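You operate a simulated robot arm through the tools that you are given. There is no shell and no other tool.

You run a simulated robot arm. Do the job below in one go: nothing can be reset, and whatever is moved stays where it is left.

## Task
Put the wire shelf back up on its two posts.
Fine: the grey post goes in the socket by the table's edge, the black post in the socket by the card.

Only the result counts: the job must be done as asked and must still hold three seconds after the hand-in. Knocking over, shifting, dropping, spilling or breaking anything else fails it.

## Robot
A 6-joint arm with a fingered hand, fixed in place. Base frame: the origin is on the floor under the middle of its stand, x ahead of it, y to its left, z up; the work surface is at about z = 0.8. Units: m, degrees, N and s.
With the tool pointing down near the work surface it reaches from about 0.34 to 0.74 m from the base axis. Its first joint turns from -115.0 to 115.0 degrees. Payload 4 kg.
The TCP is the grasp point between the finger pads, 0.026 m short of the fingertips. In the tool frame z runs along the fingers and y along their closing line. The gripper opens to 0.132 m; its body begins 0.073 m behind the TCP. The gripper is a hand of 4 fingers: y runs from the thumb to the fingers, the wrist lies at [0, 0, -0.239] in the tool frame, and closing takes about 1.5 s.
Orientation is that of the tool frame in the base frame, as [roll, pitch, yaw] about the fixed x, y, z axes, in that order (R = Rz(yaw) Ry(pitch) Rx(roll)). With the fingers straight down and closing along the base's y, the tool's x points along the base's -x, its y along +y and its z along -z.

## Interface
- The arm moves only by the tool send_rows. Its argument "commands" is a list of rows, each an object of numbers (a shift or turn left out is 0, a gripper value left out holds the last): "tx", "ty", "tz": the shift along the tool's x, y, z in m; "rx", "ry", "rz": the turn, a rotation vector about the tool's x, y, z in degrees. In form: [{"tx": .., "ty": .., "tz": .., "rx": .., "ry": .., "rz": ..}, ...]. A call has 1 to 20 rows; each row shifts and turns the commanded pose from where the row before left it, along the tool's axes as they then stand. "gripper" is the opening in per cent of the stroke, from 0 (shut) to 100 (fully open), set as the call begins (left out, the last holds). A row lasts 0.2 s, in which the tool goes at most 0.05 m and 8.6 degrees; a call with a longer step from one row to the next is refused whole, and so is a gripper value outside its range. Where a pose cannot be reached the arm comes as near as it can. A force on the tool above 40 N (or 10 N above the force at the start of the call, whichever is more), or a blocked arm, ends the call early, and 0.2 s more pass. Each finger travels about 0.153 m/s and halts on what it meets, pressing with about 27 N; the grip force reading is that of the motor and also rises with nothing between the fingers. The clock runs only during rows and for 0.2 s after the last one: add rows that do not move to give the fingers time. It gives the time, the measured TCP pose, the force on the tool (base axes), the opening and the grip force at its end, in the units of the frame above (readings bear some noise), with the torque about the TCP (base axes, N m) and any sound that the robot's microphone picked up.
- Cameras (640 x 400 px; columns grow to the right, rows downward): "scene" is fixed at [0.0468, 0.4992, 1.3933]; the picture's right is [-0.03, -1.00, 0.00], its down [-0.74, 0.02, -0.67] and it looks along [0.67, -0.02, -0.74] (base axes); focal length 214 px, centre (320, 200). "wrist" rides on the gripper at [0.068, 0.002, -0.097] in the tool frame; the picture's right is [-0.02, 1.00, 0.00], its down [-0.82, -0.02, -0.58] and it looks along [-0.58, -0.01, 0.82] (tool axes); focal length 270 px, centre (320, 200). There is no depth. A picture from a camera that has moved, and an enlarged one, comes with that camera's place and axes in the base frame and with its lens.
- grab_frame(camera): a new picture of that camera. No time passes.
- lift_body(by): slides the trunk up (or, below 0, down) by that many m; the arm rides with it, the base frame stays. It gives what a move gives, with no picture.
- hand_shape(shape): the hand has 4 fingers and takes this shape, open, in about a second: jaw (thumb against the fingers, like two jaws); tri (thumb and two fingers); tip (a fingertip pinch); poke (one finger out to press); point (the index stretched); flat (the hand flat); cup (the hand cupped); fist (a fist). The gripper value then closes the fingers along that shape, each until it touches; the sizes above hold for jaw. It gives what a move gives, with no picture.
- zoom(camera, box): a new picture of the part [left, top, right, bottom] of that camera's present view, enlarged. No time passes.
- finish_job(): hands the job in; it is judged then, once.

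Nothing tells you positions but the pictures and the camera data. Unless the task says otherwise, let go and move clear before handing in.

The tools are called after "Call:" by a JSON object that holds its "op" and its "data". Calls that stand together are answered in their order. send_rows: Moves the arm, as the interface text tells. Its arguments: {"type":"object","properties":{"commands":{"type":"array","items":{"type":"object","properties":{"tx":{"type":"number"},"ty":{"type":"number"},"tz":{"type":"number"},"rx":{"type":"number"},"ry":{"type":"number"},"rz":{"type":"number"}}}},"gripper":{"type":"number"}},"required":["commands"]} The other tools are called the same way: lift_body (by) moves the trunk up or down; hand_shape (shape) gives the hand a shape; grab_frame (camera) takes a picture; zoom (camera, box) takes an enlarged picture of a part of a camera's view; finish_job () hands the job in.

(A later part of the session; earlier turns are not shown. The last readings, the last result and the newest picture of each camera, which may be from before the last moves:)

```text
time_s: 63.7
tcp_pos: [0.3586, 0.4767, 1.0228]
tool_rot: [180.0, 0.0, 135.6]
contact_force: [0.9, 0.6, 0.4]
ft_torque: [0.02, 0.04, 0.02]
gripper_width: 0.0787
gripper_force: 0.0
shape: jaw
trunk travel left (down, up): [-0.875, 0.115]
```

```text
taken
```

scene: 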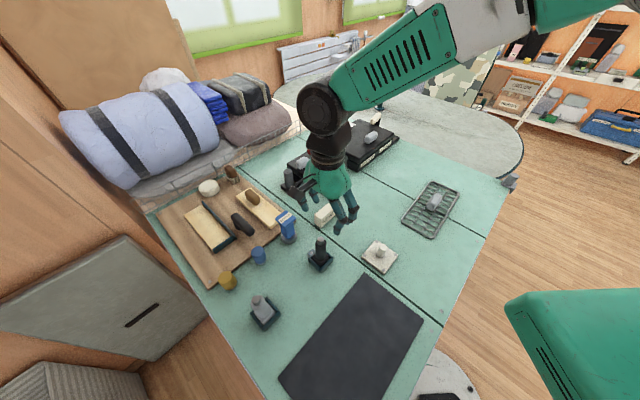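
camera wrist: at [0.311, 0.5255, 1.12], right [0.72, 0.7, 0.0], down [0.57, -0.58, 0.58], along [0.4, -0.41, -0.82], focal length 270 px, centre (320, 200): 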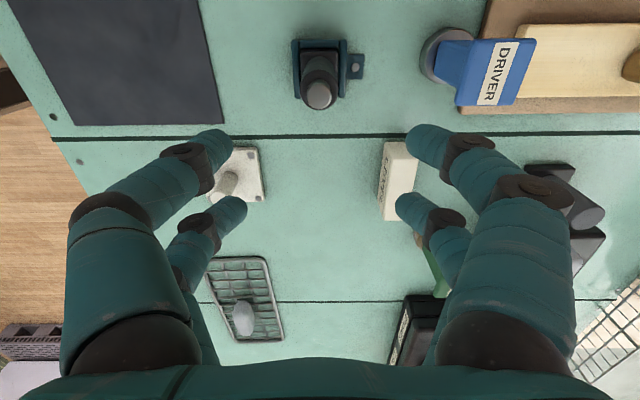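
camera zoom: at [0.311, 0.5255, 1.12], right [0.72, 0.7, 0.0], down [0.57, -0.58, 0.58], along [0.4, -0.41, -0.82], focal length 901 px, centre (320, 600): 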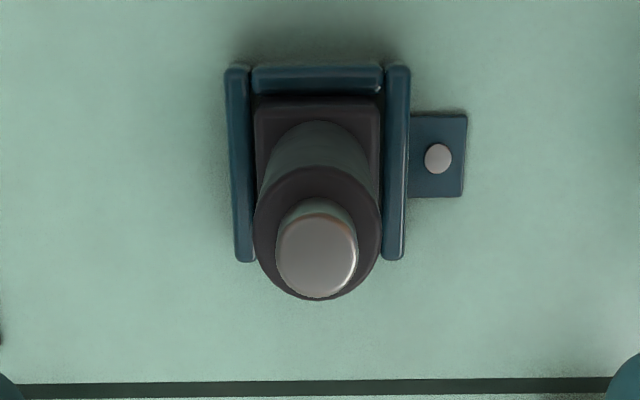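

Both posts are seated: grey pin at (0.204, 0.630), black pin at (0.346, 0.489), 0.201 m apart. Next I go over to the shelf and look at it from above.

Call:
{"op": "send_rows", "data": {"commands": [{"tx": -0.0318, "ty": -0.0159}, {"tx": -0.0318, "ty": -0.0159}, {"tx": -0.0318, "ty": -0.0159}, {"tx": -0.0318, "ty": -0.0159}, {"tx": -0.0318, "ty": -0.0159}, {"tx": -0.0318, "ty": -0.0159}, {"tx": -0.0318, "ty": -0.0159}, {"tx": -0.0318, "ty": -0.0159}, {"tx": -0.0318, "ty": -0.0159}, {"tx": -0.0318, "ty": -0.0159}, {"rz": -2.8}, {}], "gripper": 80}}

Call:
{"op": "grab_frame", "data": {"camera": "wrist"}}

Call:
{"op": "zoom", "data": {"camera": "wrist", "box": [220, 20, 420, 220]}}

```text
time_s: 66.3
tcp_pos: [0.4741, 0.1405, 1.0221]
tool_rot: [-179.9, 0.0, 138.6]
contact_force: [-0.7, 0.0, 0.1]
ft_torque: [0.01, -0.01, -0.02]
gripper_width: 0.1052
gripper_force: 0.2
shape: jaw
trunk travel left (down, up): [-0.875, 0.115]
```

```text
taken
camera wrist: at [0.4263, 0.1873, 1.1198], right [0.68, 0.73, 0.0], down [0.6, -0.56, 0.58], along [0.42, -0.39, -0.82], focal length 270 px, centre (320, 200)
```

wrist: 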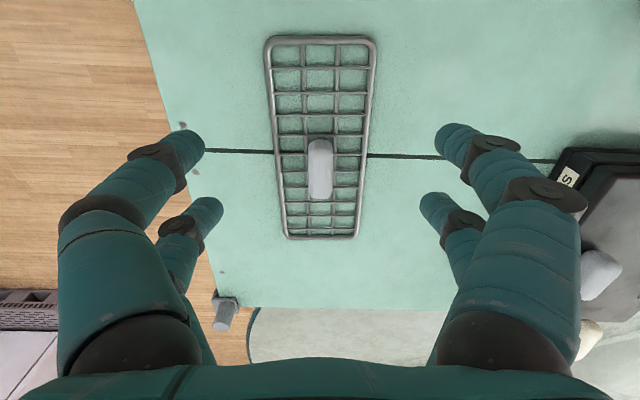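

```text
2.00 times, centred on (320, 120) of wrist
camera zoom: at [0.4263, 0.1873, 1.1198], right [0.68, 0.73, 0.0], down [0.6, -0.56, 0.58], along [0.42, -0.39, -0.82], focal length 541 px, centre (320, 360)
```

zoom: 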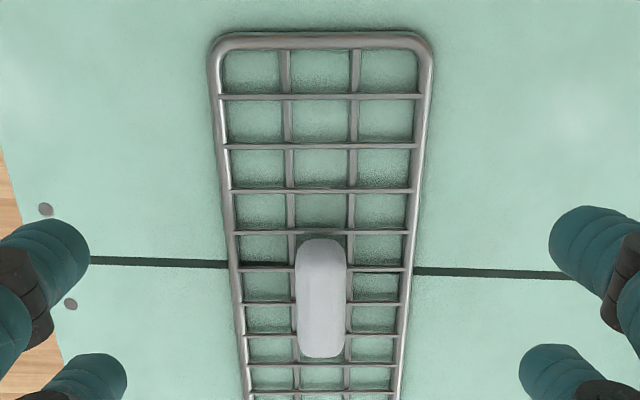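

I zoom on both halves of the rack to count wires and measure the cells.

Call:
{"op": "zoom", "data": {"camera": "wrist", "box": [255, 130, 385, 250]}}

Call:
{"op": "zoom", "data": {"camera": "wrist", "box": [255, 25, 385, 145]}}

```text
3.33 times, centred on (320, 190) of wrist
camera zoom: at [0.4263, 0.1873, 1.1198], right [0.68, 0.73, 0.0], down [0.6, -0.56, 0.58], along [0.42, -0.39, -0.82], focal length 901 px, centre (320, 233)
```

zoom: 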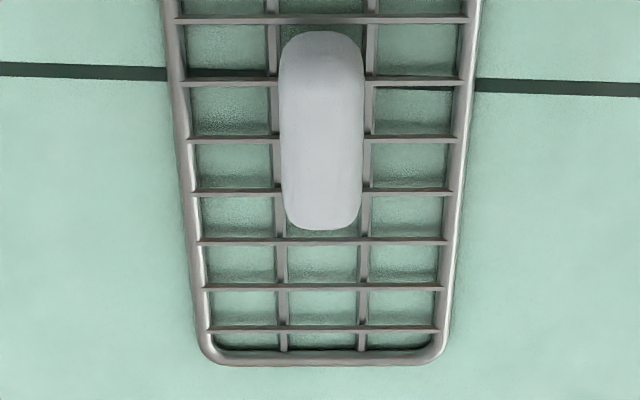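

```text
3.33 times, centred on (320, 85) of wrist
camera zoom: at [0.4263, 0.1873, 1.1198], right [0.68, 0.73, 0.0], down [0.6, -0.56, 0.58], along [0.42, -0.39, -0.82], focal length 901 px, centre (320, 583)
```

zoom: 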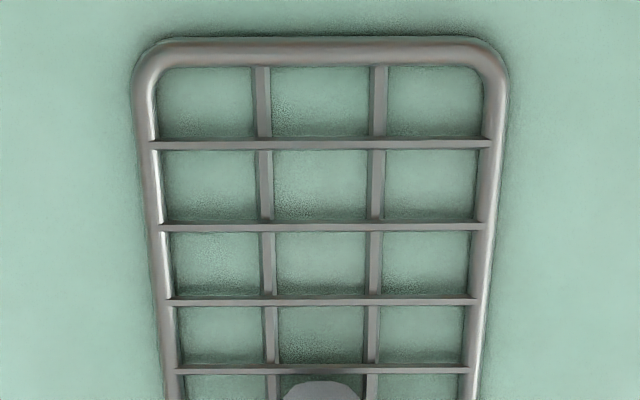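

The shelf has ten cross wires at ~25 mm pitch, so the cells at ±0.10 m in the middle column match the pins' 0.20 m spacing. I move over the handle, aligned with it, and check before descending.

Call:
{"op": "send_rows", "data": {"commands": [{"rz": 0.8}, {"tx": -0.0303, "ty": 0.0004}, {"tx": -0.0303, "ty": 0.0004}, {"tx": -0.0304, "ty": 0.0005}, {"tz": 0.03}, {"tz": 0.03}, {}]}}

Call:
{"op": "grab_frame", "data": {"camera": "wrist"}}

Call:
{"op": "zoom", "data": {"camera": "wrist", "box": [240, 40, 400, 180]}}

```text
time_s: 67.9
tcp_pos: [0.5431, 0.0807, 0.9631]
tool_rot: [179.9, 0.0, 137.8]
contact_force: [0.0, -0.5, -0.6]
ft_torque: [-0.02, 0.0, 0.0]
gripper_width: 0.1053
gripper_force: 0.0
shape: jaw
trunk travel left (down, up): [-0.875, 0.115]
```

```text
taken
camera wrist: at [0.4942, 0.1278, 1.0593], right [0.69, 0.72, 0.0], down [0.59, -0.56, 0.58], along [0.42, -0.4, -0.82], focal length 270 px, centre (320, 200)
```

wrist: 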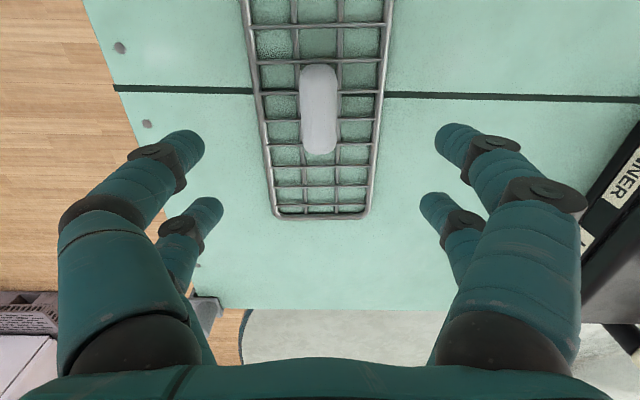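

```text
2.86 times, centred on (320, 110) of wrist
camera zoom: at [0.4942, 0.1278, 1.0593], right [0.69, 0.72, 0.0], down [0.59, -0.56, 0.58], along [0.42, -0.4, -0.82], focal length 772 px, centre (320, 457)
```

zoom: 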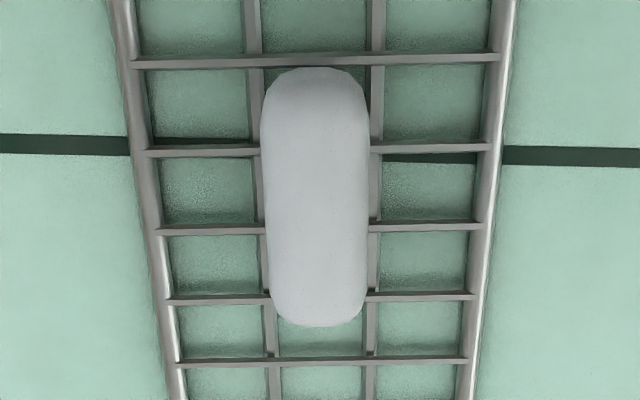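

Handle is centred within ~3 mm. I correct that and descend to grip it at z ≈ 0.842.

Call:
{"op": "send_rows", "data": {"commands": [{"tx": -0.003, "tz": 0.025}, {"tz": 0.025}, {"tz": 0.025}, {"tz": 0.025}, {"tz": 0.015}, {"tz": 0.005}, {}]}}

Call:
{"op": "grab_frame", "data": {"camera": "wrist"}}

Call:
{"op": "grab_frame", "data": {"camera": "scene"}}

```text
time_s: 69.5
tcp_pos: [0.5457, 0.0783, 0.8434]
tool_rot: [180.0, 0.0, 137.7]
contact_force: [0.0, 0.3, -0.2]
ft_torque: [0.01, -0.01, -0.01]
gripper_width: 0.1053
gripper_force: 0.1
shape: jaw
trunk travel left (down, up): [-0.875, 0.115]
```

```text
taken
camera wrist: at [0.4967, 0.1257, 0.9393], right [0.69, 0.72, 0.0], down [0.59, -0.56, 0.58], along [0.42, -0.4, -0.82], focal length 270 px, centre (320, 200)
```

wrist: 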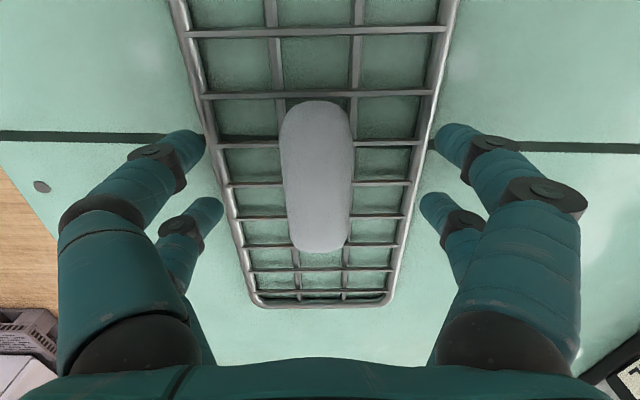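

```text
taken
```

scene: 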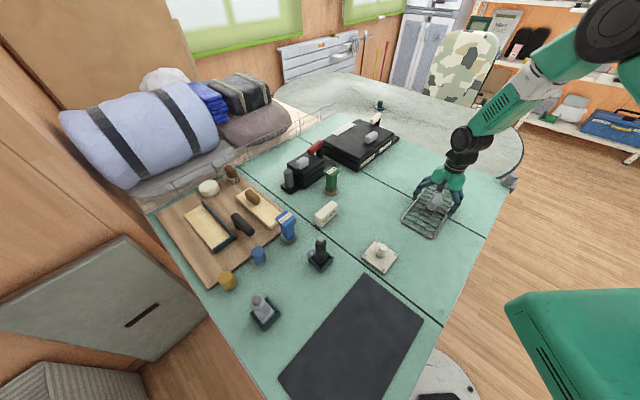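

The handle is well between the finger pairs. I close on it and lift a little.

Call:
{"op": "send_rows", "data": {"commands": [{}, {}, {}, {}, {}, {}, {}, {}], "gripper": 0}}

Call:
{"op": "grab_frame", "data": {"camera": "wrist"}}

Call:
{"op": "send_rows", "data": {"commands": [{"tz": -0.008}, {"tz": -0.012}, {"tz": -0.02}, {}]}}

Call:
{"op": "grab_frame", "data": {"camera": "wrist"}}

Call:
{"op": "grab_frame", "data": {"camera": "scene"}}

```text
time_s: 71.3
tcp_pos: [0.5453, 0.0793, 0.843]
tool_rot: [-180.0, 0.0, 137.8]
contact_force: [1.0, -0.2, 0.2]
ft_torque: [0.03, 0.03, -0.01]
gripper_width: 0.0241
gripper_force: 27.2
shape: jaw
trunk travel left (down, up): [-0.875, 0.115]
```

```text
taken
camera wrist: at [0.4967, 0.1258, 0.9395], right [0.69, 0.72, 0.0], down [0.59, -0.56, 0.58], along [0.42, -0.4, -0.82], focal length 270 px, centre (320, 200)
```

wrist: 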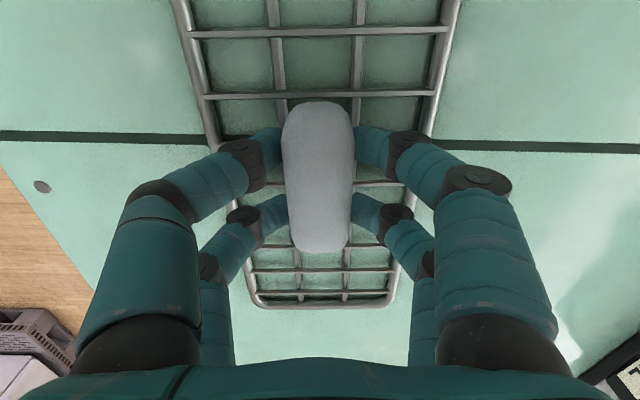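

```text
time_s: 72.3
tcp_pos: [0.5473, 0.078, 0.8826]
tool_rot: [-180.0, 0.1, 137.8]
contact_force: [0.0, 0.0, -2.4]
ft_torque: [0.01, 0.01, 0.0]
gripper_width: 0.0241
gripper_force: 26.8
shape: jaw
trunk travel left (down, up): [-0.875, 0.115]
```

```text
taken
camera wrist: at [0.4971, 0.1258, 0.9798], right [0.69, 0.72, 0.0], down [0.59, -0.56, 0.58], along [0.42, -0.4, -0.82], focal length 270 px, centre (320, 200)
```

wrist: 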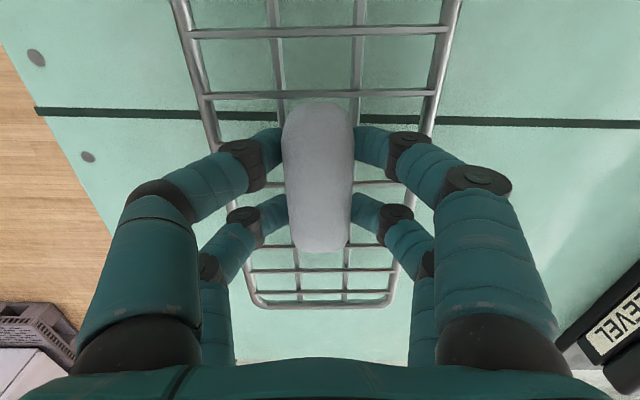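

```text
taken
```

scene: 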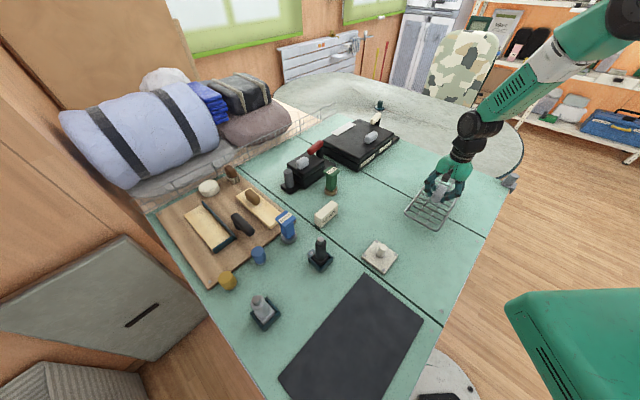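

The shelf (about 0.25 kg) is held level. I lift it well above everything, align it to the posts' line and carry it over the midpoint (0.275, 0.560).

Call:
{"op": "send_rows", "data": {"commands": [{"tz": -0.025}, {"tz": -0.03}, {"tz": -0.03}, {"tz": -0.03}, {"tz": -0.032}, {"rz": 2.7}, {}]}}

Call:
{"op": "send_rows", "data": {"commands": [{"tx": 0.0167, "ty": 0.0047}, {"tx": 0.0334, "ty": 0.0093}, {"tx": 0.0334, "ty": 0.0093}, {"tx": 0.0334, "ty": 0.0093}, {"tx": 0.0334, "ty": 0.0093}, {"tx": 0.0334, "ty": 0.0093}, {"tx": 0.0334, "ty": 0.0093}, {"tx": 0.0334, "ty": 0.0093}, {"tx": 0.0334, "ty": 0.0093}, {"tx": 0.0334, "ty": 0.0093}, {"tx": 0.0334, "ty": 0.0093}, {"tx": 0.0334, "ty": 0.0093}, {"tx": 0.0334, "ty": 0.0093}, {"tx": 0.0334, "ty": 0.0093}, {"tx": 0.0334, "ty": 0.0093}, {"tx": 0.0334, "ty": 0.0093}, {"tx": 0.0167, "ty": 0.0047}, {}, {}]}}

Call:
{"op": "grab_frame", "data": {"camera": "wrist"}}

Call:
{"op": "grab_frame", "data": {"camera": "scene"}}

```text
time_s: 73.9
tcp_pos: [0.5465, 0.0772, 1.0308]
tool_rot: [179.9, 0.0, 134.9]
contact_force: [-0.3, -0.3, -2.5]
ft_torque: [0.01, 0.01, -0.02]
gripper_width: 0.0241
gripper_force: 27.1
shape: jaw
trunk travel left (down, up): [-0.875, 0.115]
```

```text
time_s: 77.9
tcp_pos: [0.2718, 0.5616, 1.0301]
tool_rot: [-179.9, 0.0, 135.0]
contact_force: [-0.3, -0.9, -2.0]
ft_torque: [-0.01, 0.0, 0.01]
gripper_width: 0.0243
gripper_force: 27.2
shape: jaw
trunk travel left (down, up): [-0.875, 0.115]
```

```text
taken
camera wrist: at [0.2259, 0.6105, 1.1268], right [0.72, 0.69, 0.0], down [0.56, -0.59, 0.58], along [0.4, -0.42, -0.82], focal length 270 px, centre (320, 200)
```

wrist: 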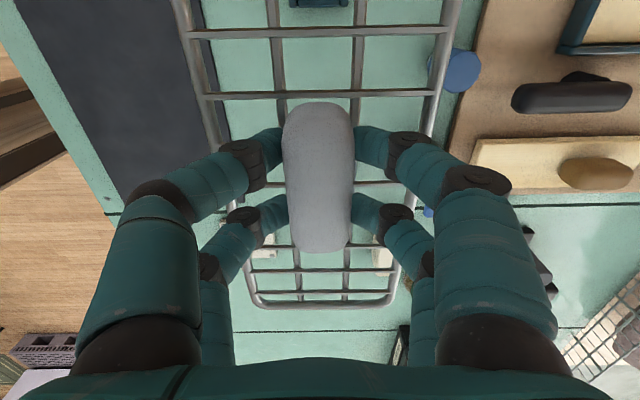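

```text
taken
```

scene: 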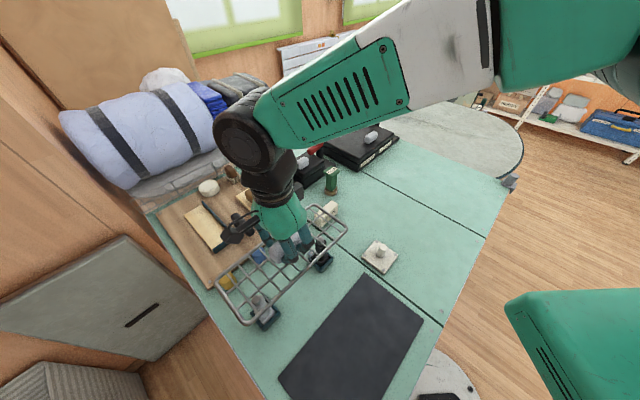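

The shelf is above both posts. I lower it to about 2.5 cm above the pins and check both ends.

Call:
{"op": "send_rows", "data": {"commands": [{"tz": 0.015}, {"tz": 0.015}, {"tz": 0.015}, {}, {}]}}

Call:
{"op": "grab_frame", "data": {"camera": "wrist"}}

Call:
{"op": "zoom", "data": {"camera": "wrist", "box": [240, 220, 410, 330]}}

Call:
{"op": "zoom", "data": {"camera": "scene", "box": [225, 260, 295, 330]}}

Call:
{"op": "zoom", "data": {"camera": "scene", "box": [285, 205, 355, 275]}}

```text
time_s: 79.1
tcp_pos: [0.2729, 0.5599, 0.9862]
tool_rot: [-179.9, 0.0, 135.0]
contact_force: [-0.6, -0.6, -2.4]
ft_torque: [0.01, 0.0, -0.02]
gripper_width: 0.0237
gripper_force: 27.0
shape: jaw
trunk travel left (down, up): [-0.875, 0.115]
```

```text
taken
camera wrist: at [0.2259, 0.6104, 1.0818], right [0.72, 0.69, 0.0], down [0.56, -0.59, 0.58], along [0.4, -0.42, -0.82], focal length 270 px, centre (320, 200)
```

wrist: 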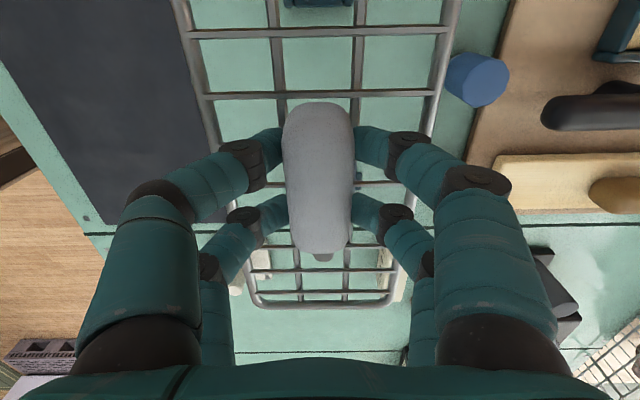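

```text
3.64 times, centred on (325, 275) of wrist
camera zoom: at [0.2259, 0.6104, 1.0818], right [0.72, 0.69, 0.0], down [0.56, -0.59, 0.58], along [0.4, -0.42, -0.82], focal length 983 px, centre (302, -73)
```

zoom: 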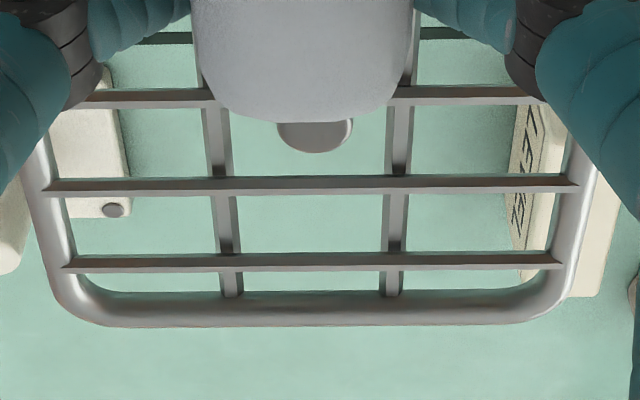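

```text
5.71 times, centred on (260, 295) of scene
camera zoom: at [0.0468, 0.4992, 1.3933], right [-0.03, -1.0, 0.0], down [-0.74, 0.02, -0.67], along [0.67, -0.02, -0.74], focal length 1226 px, centre (663, -343)
```

zoom: 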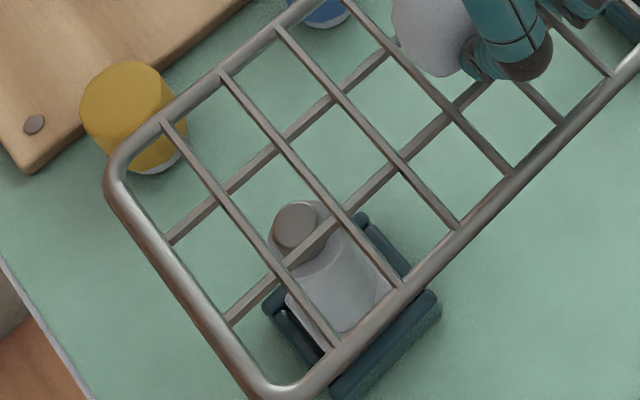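

```text
5.71 times, centred on (320, 240) of scene
camera zoom: at [0.0468, 0.4992, 1.3933], right [-0.03, -1.0, 0.0], down [-0.74, 0.02, -0.67], along [0.67, -0.02, -0.74], focal length 1226 px, centre (320, -29)
```

zoom: 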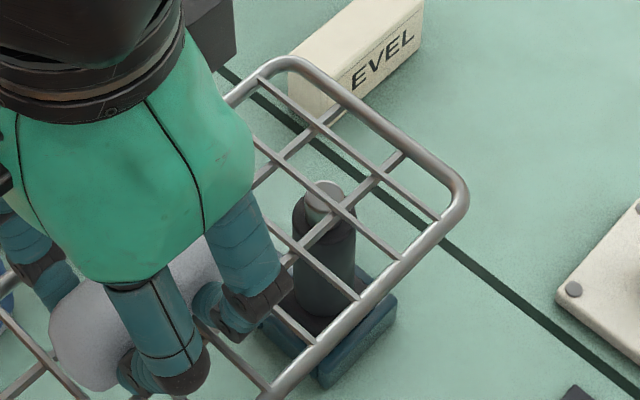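

I can see pin B just below the handle's end and pin A through its cell. I zoom in more at the B end in the scene camera to measure the offset.

Call:
{"op": "zoom", "data": {"camera": "scene", "box": [308, 215, 348, 251]}}

Call:
{"op": "zoom", "data": {"camera": "scene", "box": [238, 268, 288, 318]}}

```text
11.11 times, centred on (328, 233) of scene
camera zoom: at [0.0468, 0.4992, 1.3933], right [-0.03, -1.0, 0.0], down [-0.74, 0.02, -0.67], along [0.67, -0.02, -0.74], focal length 2383 px, centre (231, -167)
```

zoom: 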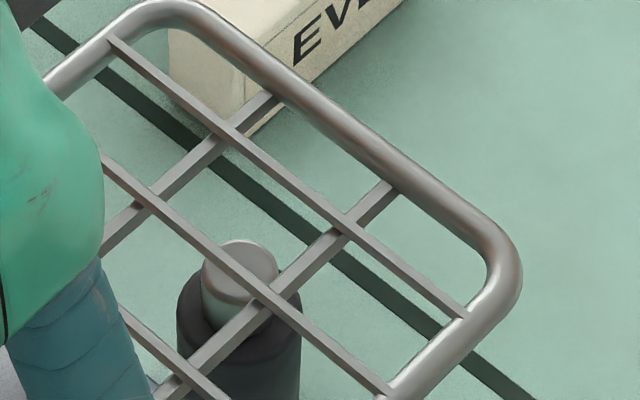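

```text
8.00 times, centred on (263, 293) of scene
camera zoom: at [0.0468, 0.4992, 1.3933], right [-0.03, -1.0, 0.0], down [-0.74, 0.02, -0.67], along [0.67, -0.02, -0.74], focal length 1716 px, centre (776, -544)
```

zoom: 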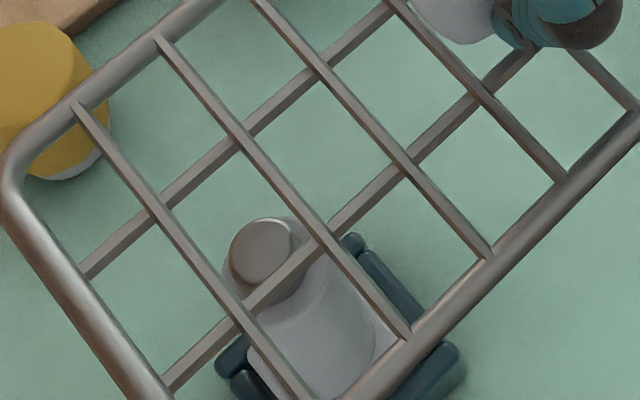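

Estimates agree the shelf should move ~2 mm back along its axis and ~1–2 mm sideways. I apply that and lower to just above the pin tops, where parallax is small, then check again.

Call:
{"op": "send_rows", "data": {"commands": [{"tx": -0.0018, "ty": 0.0015}, {"tz": 0.008}, {"tz": 0.008}, {}, {}]}}

Call:
{"op": "zoom", "data": {"camera": "wrist", "box": [240, 220, 410, 330]}}

Call:
{"op": "zoom", "data": {"camera": "scene", "box": [238, 268, 288, 318]}}

Call:
{"op": "zoom", "data": {"camera": "scene", "box": [305, 215, 355, 265]}}

```text
time_s: 80.3
tcp_pos: [0.276, 0.5603, 0.9687]
tool_rot: [180.0, -0.1, 135.0]
contact_force: [0.3, -1.1, -1.4]
ft_torque: [-0.02, -0.03, -0.02]
gripper_width: 0.0241
gripper_force: 27.4
shape: jaw
trunk travel left (down, up): [-0.875, 0.115]
```

```text
3.64 times, centred on (325, 275) of wrist
camera zoom: at [0.2282, 0.6108, 1.0655], right [0.72, 0.69, 0.0], down [0.56, -0.59, 0.58], along [0.4, -0.42, -0.82], focal length 983 px, centre (302, -73)
```

zoom: 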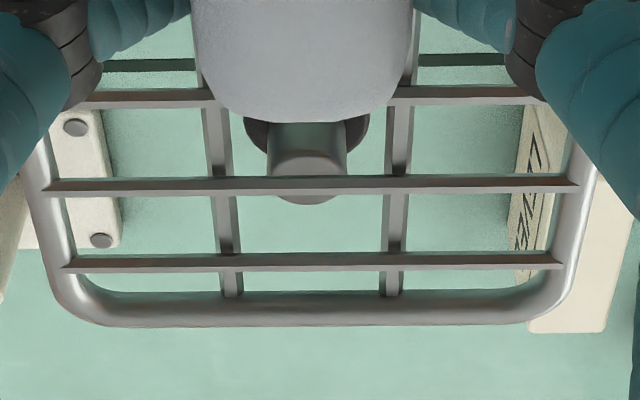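

```text
8.00 times, centred on (263, 293) of scene
camera zoom: at [0.0468, 0.4992, 1.3933], right [-0.03, -1.0, 0.0], down [-0.74, 0.02, -0.67], along [0.67, -0.02, -0.74], focal length 1716 px, centre (776, -544)
```

zoom: 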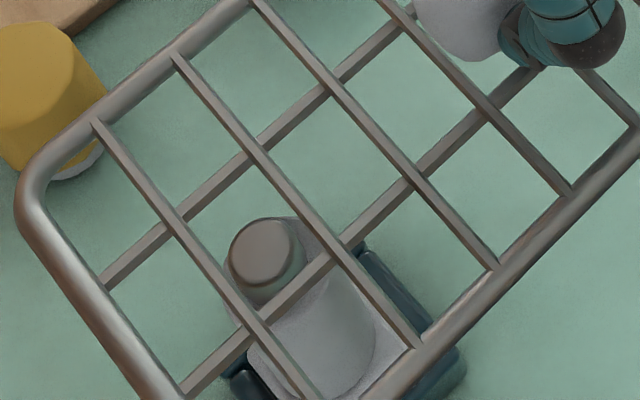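

```text
8.00 times, centred on (330, 240) of scene
camera zoom: at [0.0468, 0.4992, 1.3933], right [-0.03, -1.0, 0.0], down [-0.74, 0.02, -0.67], along [0.67, -0.02, -0.74], focal length 1716 px, centre (240, -120)
```

zoom: 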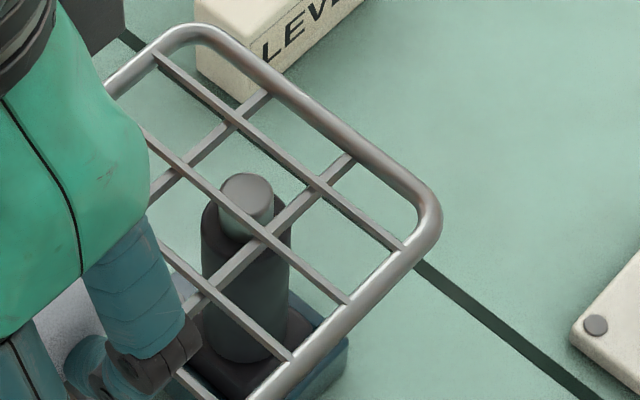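

By all three measures the pins now line up with their cells within ~1.5 mm. I lower slowly past the pin tops and watch the force.

Call:
{"op": "send_rows", "data": {"commands": [{"ty": 0.0008, "tz": 0.003}, {"tz": 0.003}, {"tz": 0.003}, {"tz": 0.003}, {}]}}

Call:
{"op": "zoom", "data": {"camera": "wrist", "box": [240, 220, 410, 330]}}

Call:
{"op": "zoom", "data": {"camera": "scene", "box": [238, 268, 288, 318]}}

Call:
{"op": "zoom", "data": {"camera": "scene", "box": [305, 215, 355, 265]}}

```text
time_s: 81.5
tcp_pos: [0.2756, 0.5616, 0.956]
tool_rot: [180.0, 0.1, 134.9]
contact_force: [-0.6, -0.1, -2.1]
ft_torque: [-0.01, 0.02, 0.02]
gripper_width: 0.0242
gripper_force: 26.8
shape: jaw
trunk travel left (down, up): [-0.875, 0.115]
```

```text
3.64 times, centred on (325, 275) of wrist
camera zoom: at [0.2291, 0.6114, 1.0533], right [0.72, 0.69, 0.0], down [0.56, -0.59, 0.58], along [0.4, -0.42, -0.82], focal length 983 px, centre (302, -73)
```

zoom: 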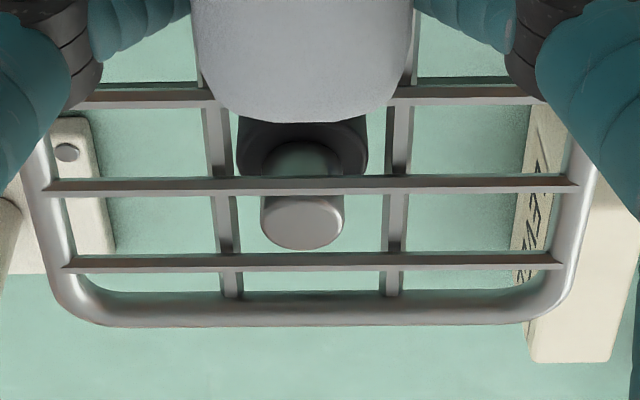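

```text
8.00 times, centred on (263, 293) of scene
camera zoom: at [0.0468, 0.4992, 1.3933], right [-0.03, -1.0, 0.0], down [-0.74, 0.02, -0.67], along [0.67, -0.02, -0.74], focal length 1716 px, centre (776, -544)
```

zoom: 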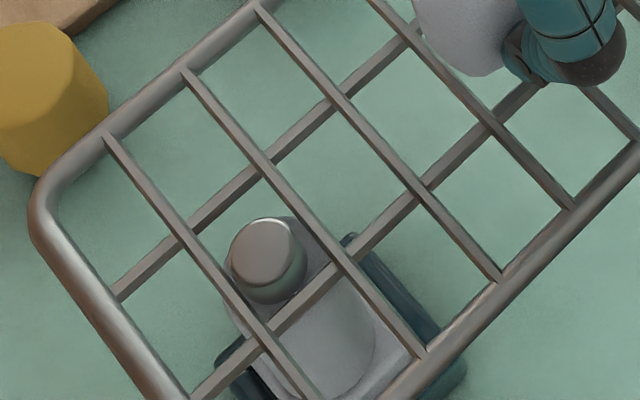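

```text
8.00 times, centred on (330, 240) of scene
camera zoom: at [0.0468, 0.4992, 1.3933], right [-0.03, -1.0, 0.0], down [-0.74, 0.02, -0.67], along [0.67, -0.02, -0.74], focal length 1716 px, centre (240, -120)
```

zoom: 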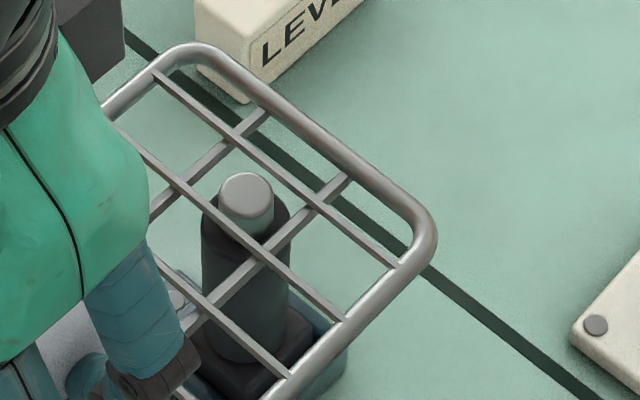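

Both pins are centred in their cells with no contact. I keep lowering toward the post shoulders.

Call:
{"op": "send_rows", "data": {"commands": [{"tx": 0.0003, "tz": 0.003}, {"tz": 0.003}, {}]}}

Call:
{"op": "zoom", "data": {"camera": "scene", "box": [238, 268, 288, 318]}}

Call:
{"op": "zoom", "data": {"camera": "scene", "box": [305, 215, 355, 265]}}

```text
time_s: 82.3
tcp_pos: [0.275, 0.5625, 0.9501]
tool_rot: [180.0, 0.0, 135.0]
contact_force: [0.3, 0.1, -2.6]
ft_torque: [-0.02, 0.01, 0.0]
gripper_width: 0.0239
gripper_force: 26.7
shape: jaw
trunk travel left (down, up): [-0.875, 0.115]
```

```text
8.00 times, centred on (263, 293) of scene
camera zoom: at [0.0468, 0.4992, 1.3933], right [-0.03, -1.0, 0.0], down [-0.74, 0.02, -0.67], along [0.67, -0.02, -0.74], focal length 1716 px, centre (776, -544)
```

zoom: 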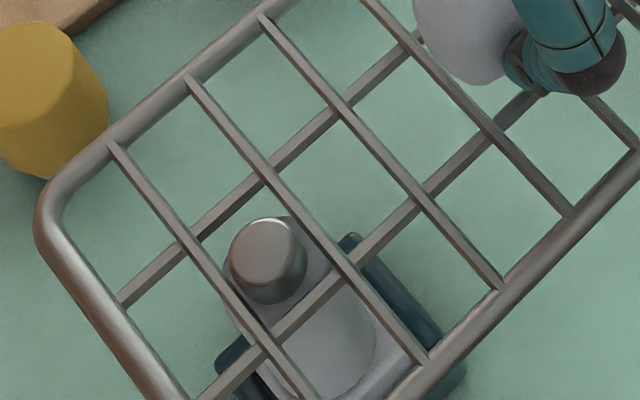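

```text
8.00 times, centred on (330, 240) of scene
camera zoom: at [0.0468, 0.4992, 1.3933], right [-0.03, -1.0, 0.0], down [-0.74, 0.02, -0.67], along [0.67, -0.02, -0.74], focal length 1716 px, centre (240, -120)
```

zoom: 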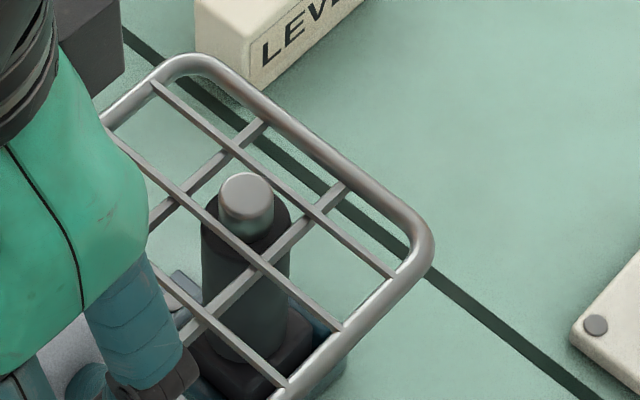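

Pins are clearly through the cells. Continuing down gently until the shelf rests on the shoulders.

Call:
{"op": "send_rows", "data": {"commands": [{"tz": 0.002}, {"tz": 0.002}, {}]}}

```text
time_s: 83.1
tcp_pos: [0.2758, 0.562, 0.9472]
tool_rot: [179.9, -0.1, 135.0]
contact_force: [-0.4, 0.2, 1.7]
ft_torque: [0.0, 0.01, -0.03]
gripper_width: 0.0239
gripper_force: 26.8
shape: jaw
trunk travel left (down, up): [-0.875, 0.115]
```

Contact: the shelf now rests on the shoulders. I check both ends before releasing.

Call:
{"op": "send_rows", "data": {"commands": [{"tz": 0.0005}, {}]}}

Call:
{"op": "zoom", "data": {"camera": "scene", "box": [225, 200, 355, 330]}}

Call:
{"op": "zoom", "data": {"camera": "wrist", "box": [240, 220, 410, 330]}}

```text
time_s: 83.7
tcp_pos: [0.276, 0.5611, 0.9458]
tool_rot: [180.0, 0.0, 135.0]
contact_force: [1.2, 0.0, 4.4]
ft_torque: [0.06, 0.06, 0.04]
gripper_width: 0.0239
gripper_force: 27.1
shape: jaw
trunk travel left (down, up): [-0.875, 0.115]
```

```text
3.08 times, centred on (290, 265) of scene
camera zoom: at [0.0468, 0.4992, 1.3933], right [-0.03, -1.0, 0.0], down [-0.74, 0.02, -0.67], along [0.67, -0.02, -0.74], focal length 660 px, centre (412, 0)
```

zoom: 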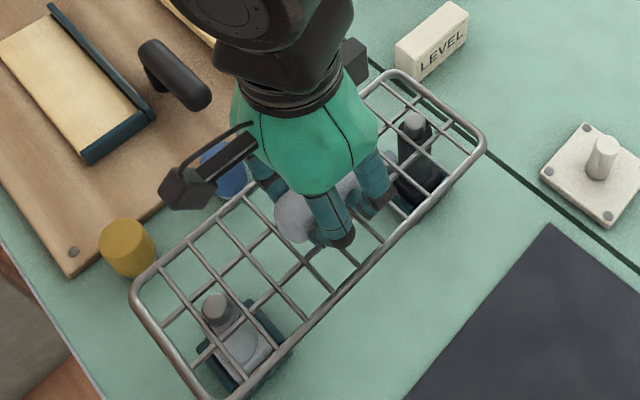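

```text
3.64 times, centred on (325, 275) of wrist
camera zoom: at [0.229, 0.6114, 1.0437], right [0.72, 0.69, 0.0], down [0.56, -0.59, 0.58], along [0.4, -0.42, -0.82], focal length 983 px, centre (302, -73)
```

zoom: 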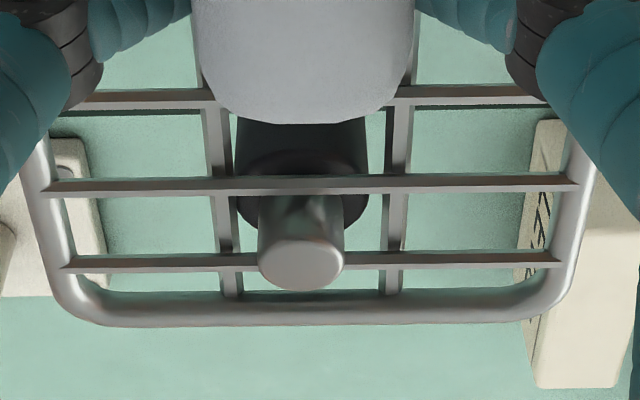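

The shelf is down on both shoulders, but at B it sits ~2 mm sideways of centre. I look at the A end closely before a small correction.

Call:
{"op": "zoom", "data": {"camera": "scene", "box": [243, 273, 283, 313]}}

Call:
{"op": "zoom", "data": {"camera": "scene", "box": [308, 218, 348, 258]}}

```text
10.00 times, centred on (263, 293) of scene
camera zoom: at [0.0468, 0.4992, 1.3933], right [-0.03, -1.0, 0.0], down [-0.74, 0.02, -0.67], along [0.67, -0.02, -0.74], focal length 2145 px, centre (890, -730)
```

zoom: 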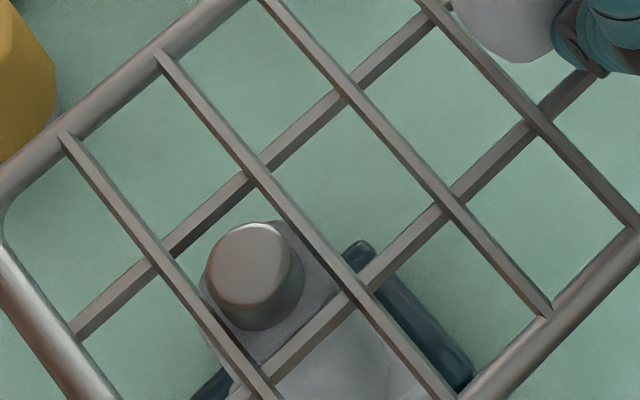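

```text
10.00 times, centred on (328, 238) of scene
camera zoom: at [0.0468, 0.4992, 1.3933], right [-0.03, -1.0, 0.0], down [-0.74, 0.02, -0.67], along [0.67, -0.02, -0.74], focal length 2145 px, centre (240, -180)
```

zoom: 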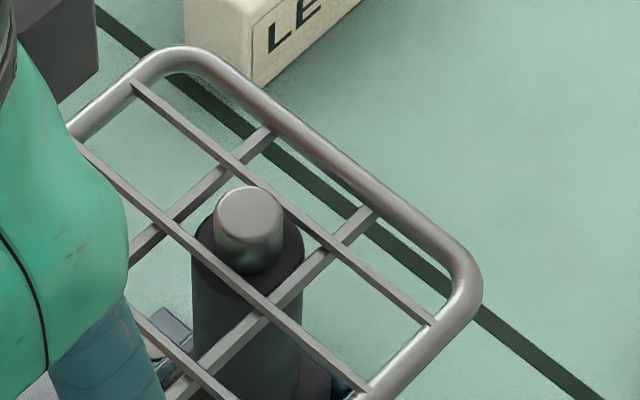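

Lengthwise both pins are centred; sideways the shelf is ~2.5 mm too far to +y. I lift 5 mm (pins still engaged), shift, and set it down again.

Call:
{"op": "send_rows", "data": {"commands": [{"tz": -0.0025}, {"tz": -0.0025}, {"ty": -0.0012}, {"ty": -0.0012}, {}, {}]}}

Call:
{"op": "zoom", "data": {"camera": "wrist", "box": [240, 220, 410, 330]}}

Call:
{"op": "zoom", "data": {"camera": "scene", "box": [243, 273, 283, 313]}}

```text
time_s: 85.1
tcp_pos: [0.2736, 0.5591, 0.9513]
tool_rot: [180.0, 0.0, 135.0]
contact_force: [0.2, 0.0, -1.1]
ft_torque: [-0.01, 0.03, -0.02]
gripper_width: 0.0239
gripper_force: 26.8
shape: jaw
trunk travel left (down, up): [-0.875, 0.115]
```

```text
3.64 times, centred on (325, 275) of wrist
camera zoom: at [0.2272, 0.6095, 1.0481], right [0.72, 0.69, 0.0], down [0.56, -0.59, 0.58], along [0.4, -0.42, -0.82], focal length 983 px, centre (302, -73)
```

zoom: 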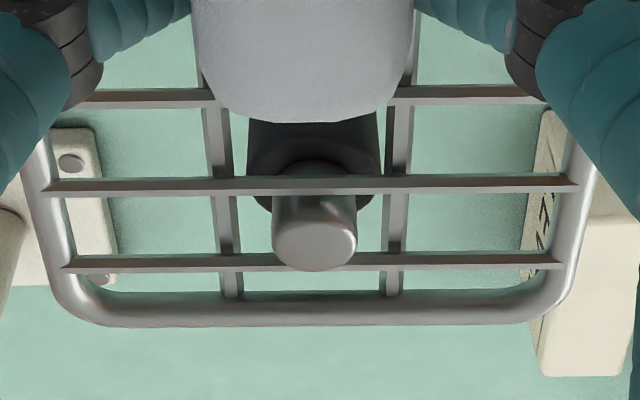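

```text
10.00 times, centred on (263, 293) of scene
camera zoom: at [0.0468, 0.4992, 1.3933], right [-0.03, -1.0, 0.0], down [-0.74, 0.02, -0.67], along [0.67, -0.02, -0.74], focal length 2145 px, centre (890, -730)
```

zoom: 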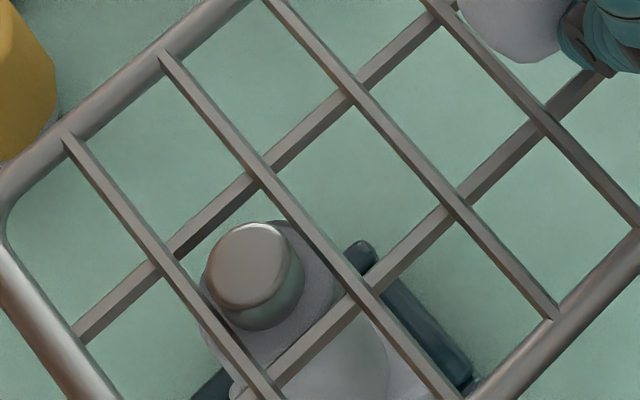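

Sideways both ends are now within a millimetre. I trim the yaw by 0.4° and lower it again.

Call:
{"op": "send_rows", "data": {"commands": [{"rz": -0.4}, {"tz": 0.002}, {"tz": 0.0015}, {"tz": 0.001}, {}]}}

```text
time_s: 86.3
tcp_pos: [0.2735, 0.5592, 0.9479]
tool_rot: [-179.9, 0.0, 135.4]
contact_force: [-0.4, 0.1, -0.3]
ft_torque: [0.03, 0.05, 0.0]
gripper_width: 0.0236
gripper_force: 27.4
shape: jaw
trunk travel left (down, up): [-0.875, 0.115]
```

Call:
{"op": "send_rows", "data": {"commands": [{"tz": 0.001}, {"tz": 0.0005}, {}]}}

Call:
{"op": "zoom", "data": {"camera": "wrist", "box": [240, 220, 410, 330]}}

Call:
{"op": "zoom", "data": {"camera": "scene", "box": [225, 200, 355, 330]}}

```text
time_s: 87.1
tcp_pos: [0.2728, 0.56, 0.9475]
tool_rot: [179.9, -0.1, 135.5]
contact_force: [-0.4, 0.5, 11.0]
ft_torque: [0.02, 0.1, 0.01]
gripper_width: 0.0241
gripper_force: 26.8
shape: jaw
trunk travel left (down, up): [-0.875, 0.115]
```

```text
3.64 times, centred on (325, 275) of wrist
camera zoom: at [0.2265, 0.6087, 1.0435], right [0.72, 0.69, 0.0], down [0.57, -0.59, 0.58], along [0.4, -0.41, -0.82], focal length 983 px, centre (302, -73)
```

zoom: 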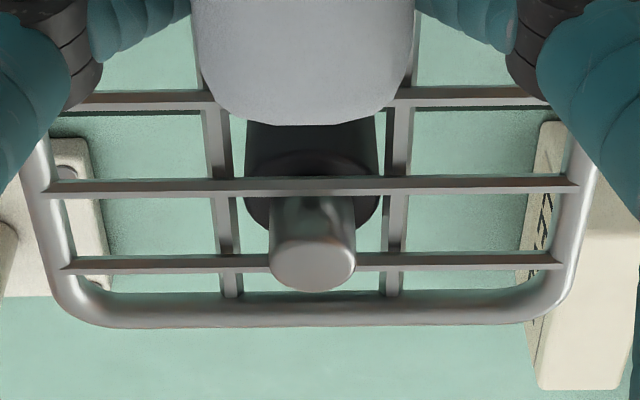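

```text
3.08 times, centred on (290, 265) of scene
camera zoom: at [0.0468, 0.4992, 1.3933], right [-0.03, -1.0, 0.0], down [-0.74, 0.02, -0.67], along [0.67, -0.02, -0.74], focal length 660 px, centre (412, 0)
```

zoom: 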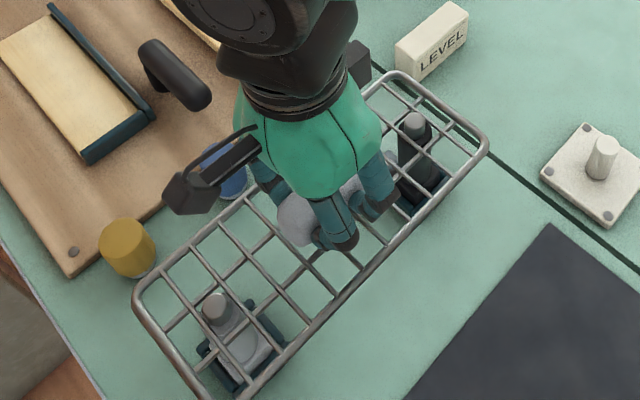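

The shelf rests firmly (11 N). I relieve the pressure slightly, then open the hand.

Call:
{"op": "send_rows", "data": {"commands": [{"tz": -0.0009}, {}]}}

Call:
{"op": "send_rows", "data": {"commands": [{}, {}, {}, {}, {}], "gripper": 65}}

Call:
{"op": "grab_frame", "data": {"camera": "wrist"}}

Call:
{"op": "zoom", "data": {"camera": "scene", "box": [225, 200, 355, 330]}}

```text
time_s: 87.7
tcp_pos: [0.2734, 0.5591, 0.9468]
tool_rot: [179.9, 0.1, 135.4]
contact_force: [0.4, 0.8, 8.7]
ft_torque: [0.04, 0.01, 0.01]
gripper_width: 0.0243
gripper_force: 27.1
shape: jaw
trunk travel left (down, up): [-0.875, 0.115]
```

```text
time_s: 88.9
tcp_pos: [0.2733, 0.5602, 0.9454]
tool_rot: [179.9, 0.1, 135.4]
contact_force: [0.7, -0.7, -0.5]
ft_torque: [0.0, -0.01, -0.02]
gripper_width: 0.0855
gripper_force: 0.1
shape: jaw
trunk travel left (down, up): [-0.875, 0.115]
```

```text
taken
camera wrist: at [0.2267, 0.6093, 1.043], right [0.72, 0.69, 0.0], down [0.57, -0.59, 0.58], along [0.4, -0.42, -0.82], focal length 270 px, centre (320, 200)
```

wrist: 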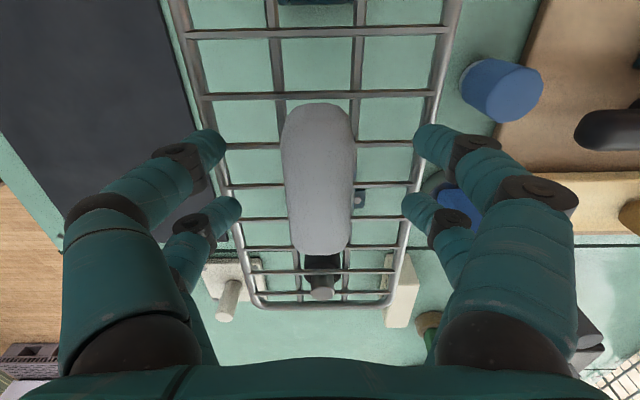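

```text
3.08 times, centred on (290, 265) of scene
camera zoom: at [0.0468, 0.4992, 1.3933], right [-0.03, -1.0, 0.0], down [-0.74, 0.02, -0.67], along [0.67, -0.02, -0.74], focal length 660 px, centre (412, 0)
```

zoom: 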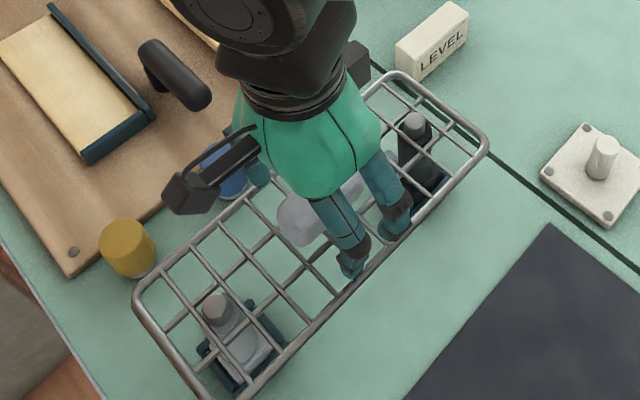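

The shelf stays level on the posts after release. I rise straight up and move clear.

Call:
{"op": "send_rows", "data": {"commands": [{"tz": -0.01}, {"tz": -0.02}, {"tz": -0.03}, {"tz": -0.03}, {"tz": -0.03}, {"tz": -0.03}, {}]}}

Call:
{"op": "grab_frame", "data": {"camera": "wrist"}}

Call:
{"op": "grab_frame", "data": {"camera": "scene"}}

```text
time_s: 90.5
tcp_pos: [0.274, 0.5589, 1.0964]
tool_rot: [-180.0, 0.0, 135.3]
contact_force: [-0.2, 0.3, 0.1]
ft_torque: [0.03, -0.02, -0.01]
gripper_width: 0.0855
gripper_force: 0.0
shape: jaw
trunk travel left (down, up): [-0.875, 0.115]
```

```text
taken
camera wrist: at [0.2262, 0.6089, 1.1935], right [0.72, 0.69, 0.0], down [0.57, -0.59, 0.58], along [0.4, -0.42, -0.82], focal length 270 px, centre (320, 200)
```

wrist: 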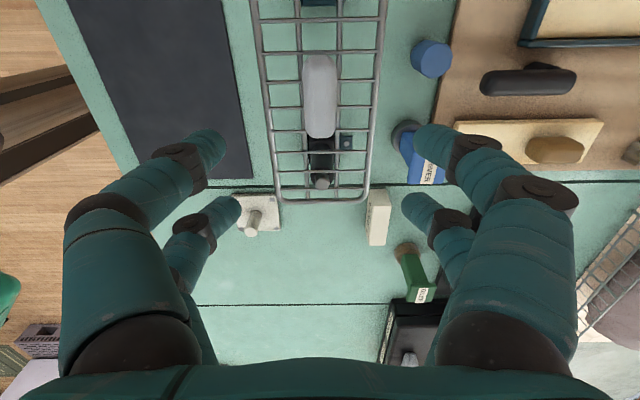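

```text
taken
```

scene: 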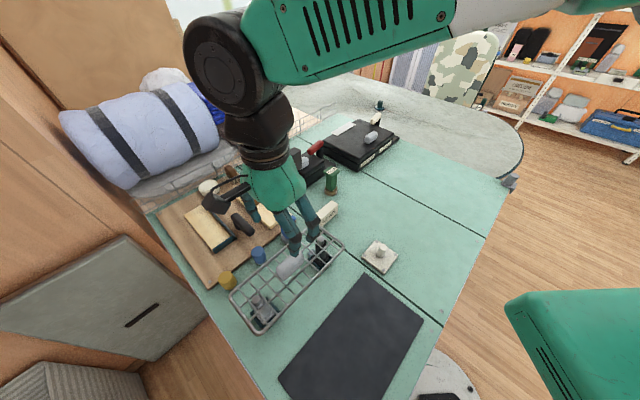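

The shelf is up on both posts. I move the hand fully clear and make a last check of the scene.

Call:
{"op": "send_rows", "data": {"commands": [{"tz": -0.03}, {"tx": -0.0241, "ty": -0.0153, "tz": -0.0103}, {"tx": -0.0241, "ty": -0.0153, "tz": -0.0103}, {"tx": -0.0241, "ty": -0.0153, "tz": -0.0103}, {"tx": -0.0241, "ty": -0.0153, "tz": -0.0103}, {"tx": -0.0241, "ty": -0.0153, "tz": -0.0103}, {"tx": -0.0241, "ty": -0.0153, "tz": -0.0103}, {"tx": -0.0241, "ty": -0.0153, "tz": -0.0103}, {"tx": -0.0241, "ty": -0.0153}, {"tx": -0.0241, "ty": -0.0153}, {"tx": -0.0241, "ty": -0.0153}, {}]}}

Call:
{"op": "grab_frame", "data": {"camera": "scene"}}

Call:
{"op": "zoom", "data": {"camera": "scene", "box": [215, 200, 360, 340]}}

Call:
{"op": "zoom", "data": {"camera": "scene", "box": [140, 100, 420, 290]}}

```text
time_s: 93.1
tcp_pos: [0.3395, 0.2814, 1.1983]
tool_rot: [180.0, 0.0, 135.5]
contact_force: [0.5, 1.0, -0.3]
ft_torque: [0.0, -0.01, 0.03]
gripper_width: 0.0855
gripper_force: 0.1
shape: jaw
trunk travel left (down, up): [-0.875, 0.115]
```

```text
taken
```

scene: 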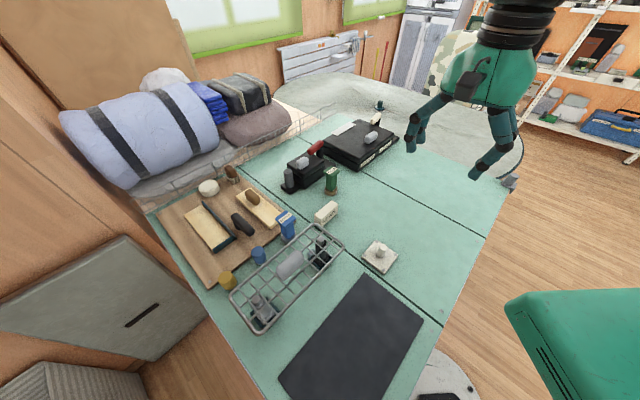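

```text
2.86 times, centred on (288, 270) of scene
camera zoom: at [0.0468, 0.4992, 1.3933], right [-0.03, -1.0, 0.0], down [-0.74, 0.02, -0.67], along [0.67, -0.02, -0.74], focal length 613 px, centre (413, 0)
```

zoom: 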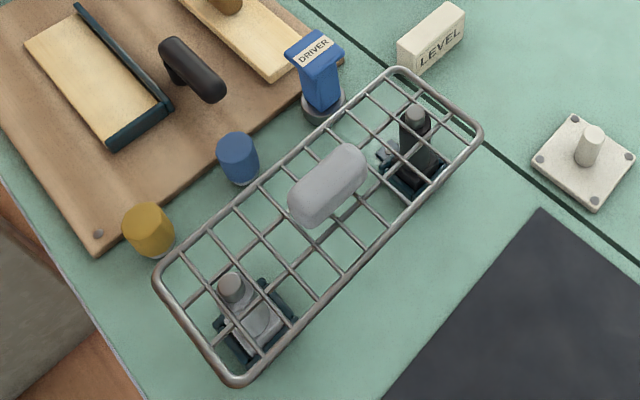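

```text
2.11 times, centred on (280, 195) of scene
camera zoom: at [0.0468, 0.4992, 1.3933], right [-0.03, -1.0, 0.0], down [-0.74, 0.02, -0.67], along [0.67, -0.02, -0.74], focal length 452 px, centre (404, 210)
```

zoom: 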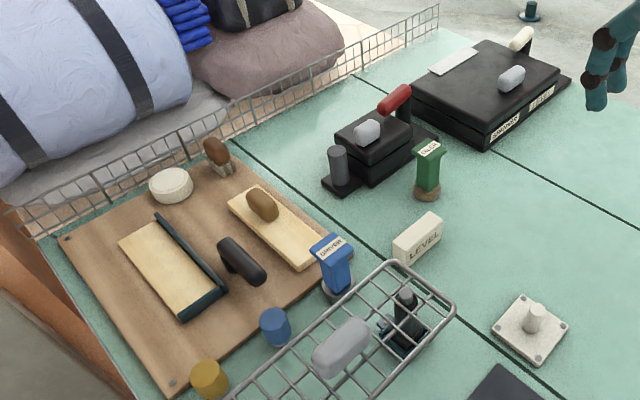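

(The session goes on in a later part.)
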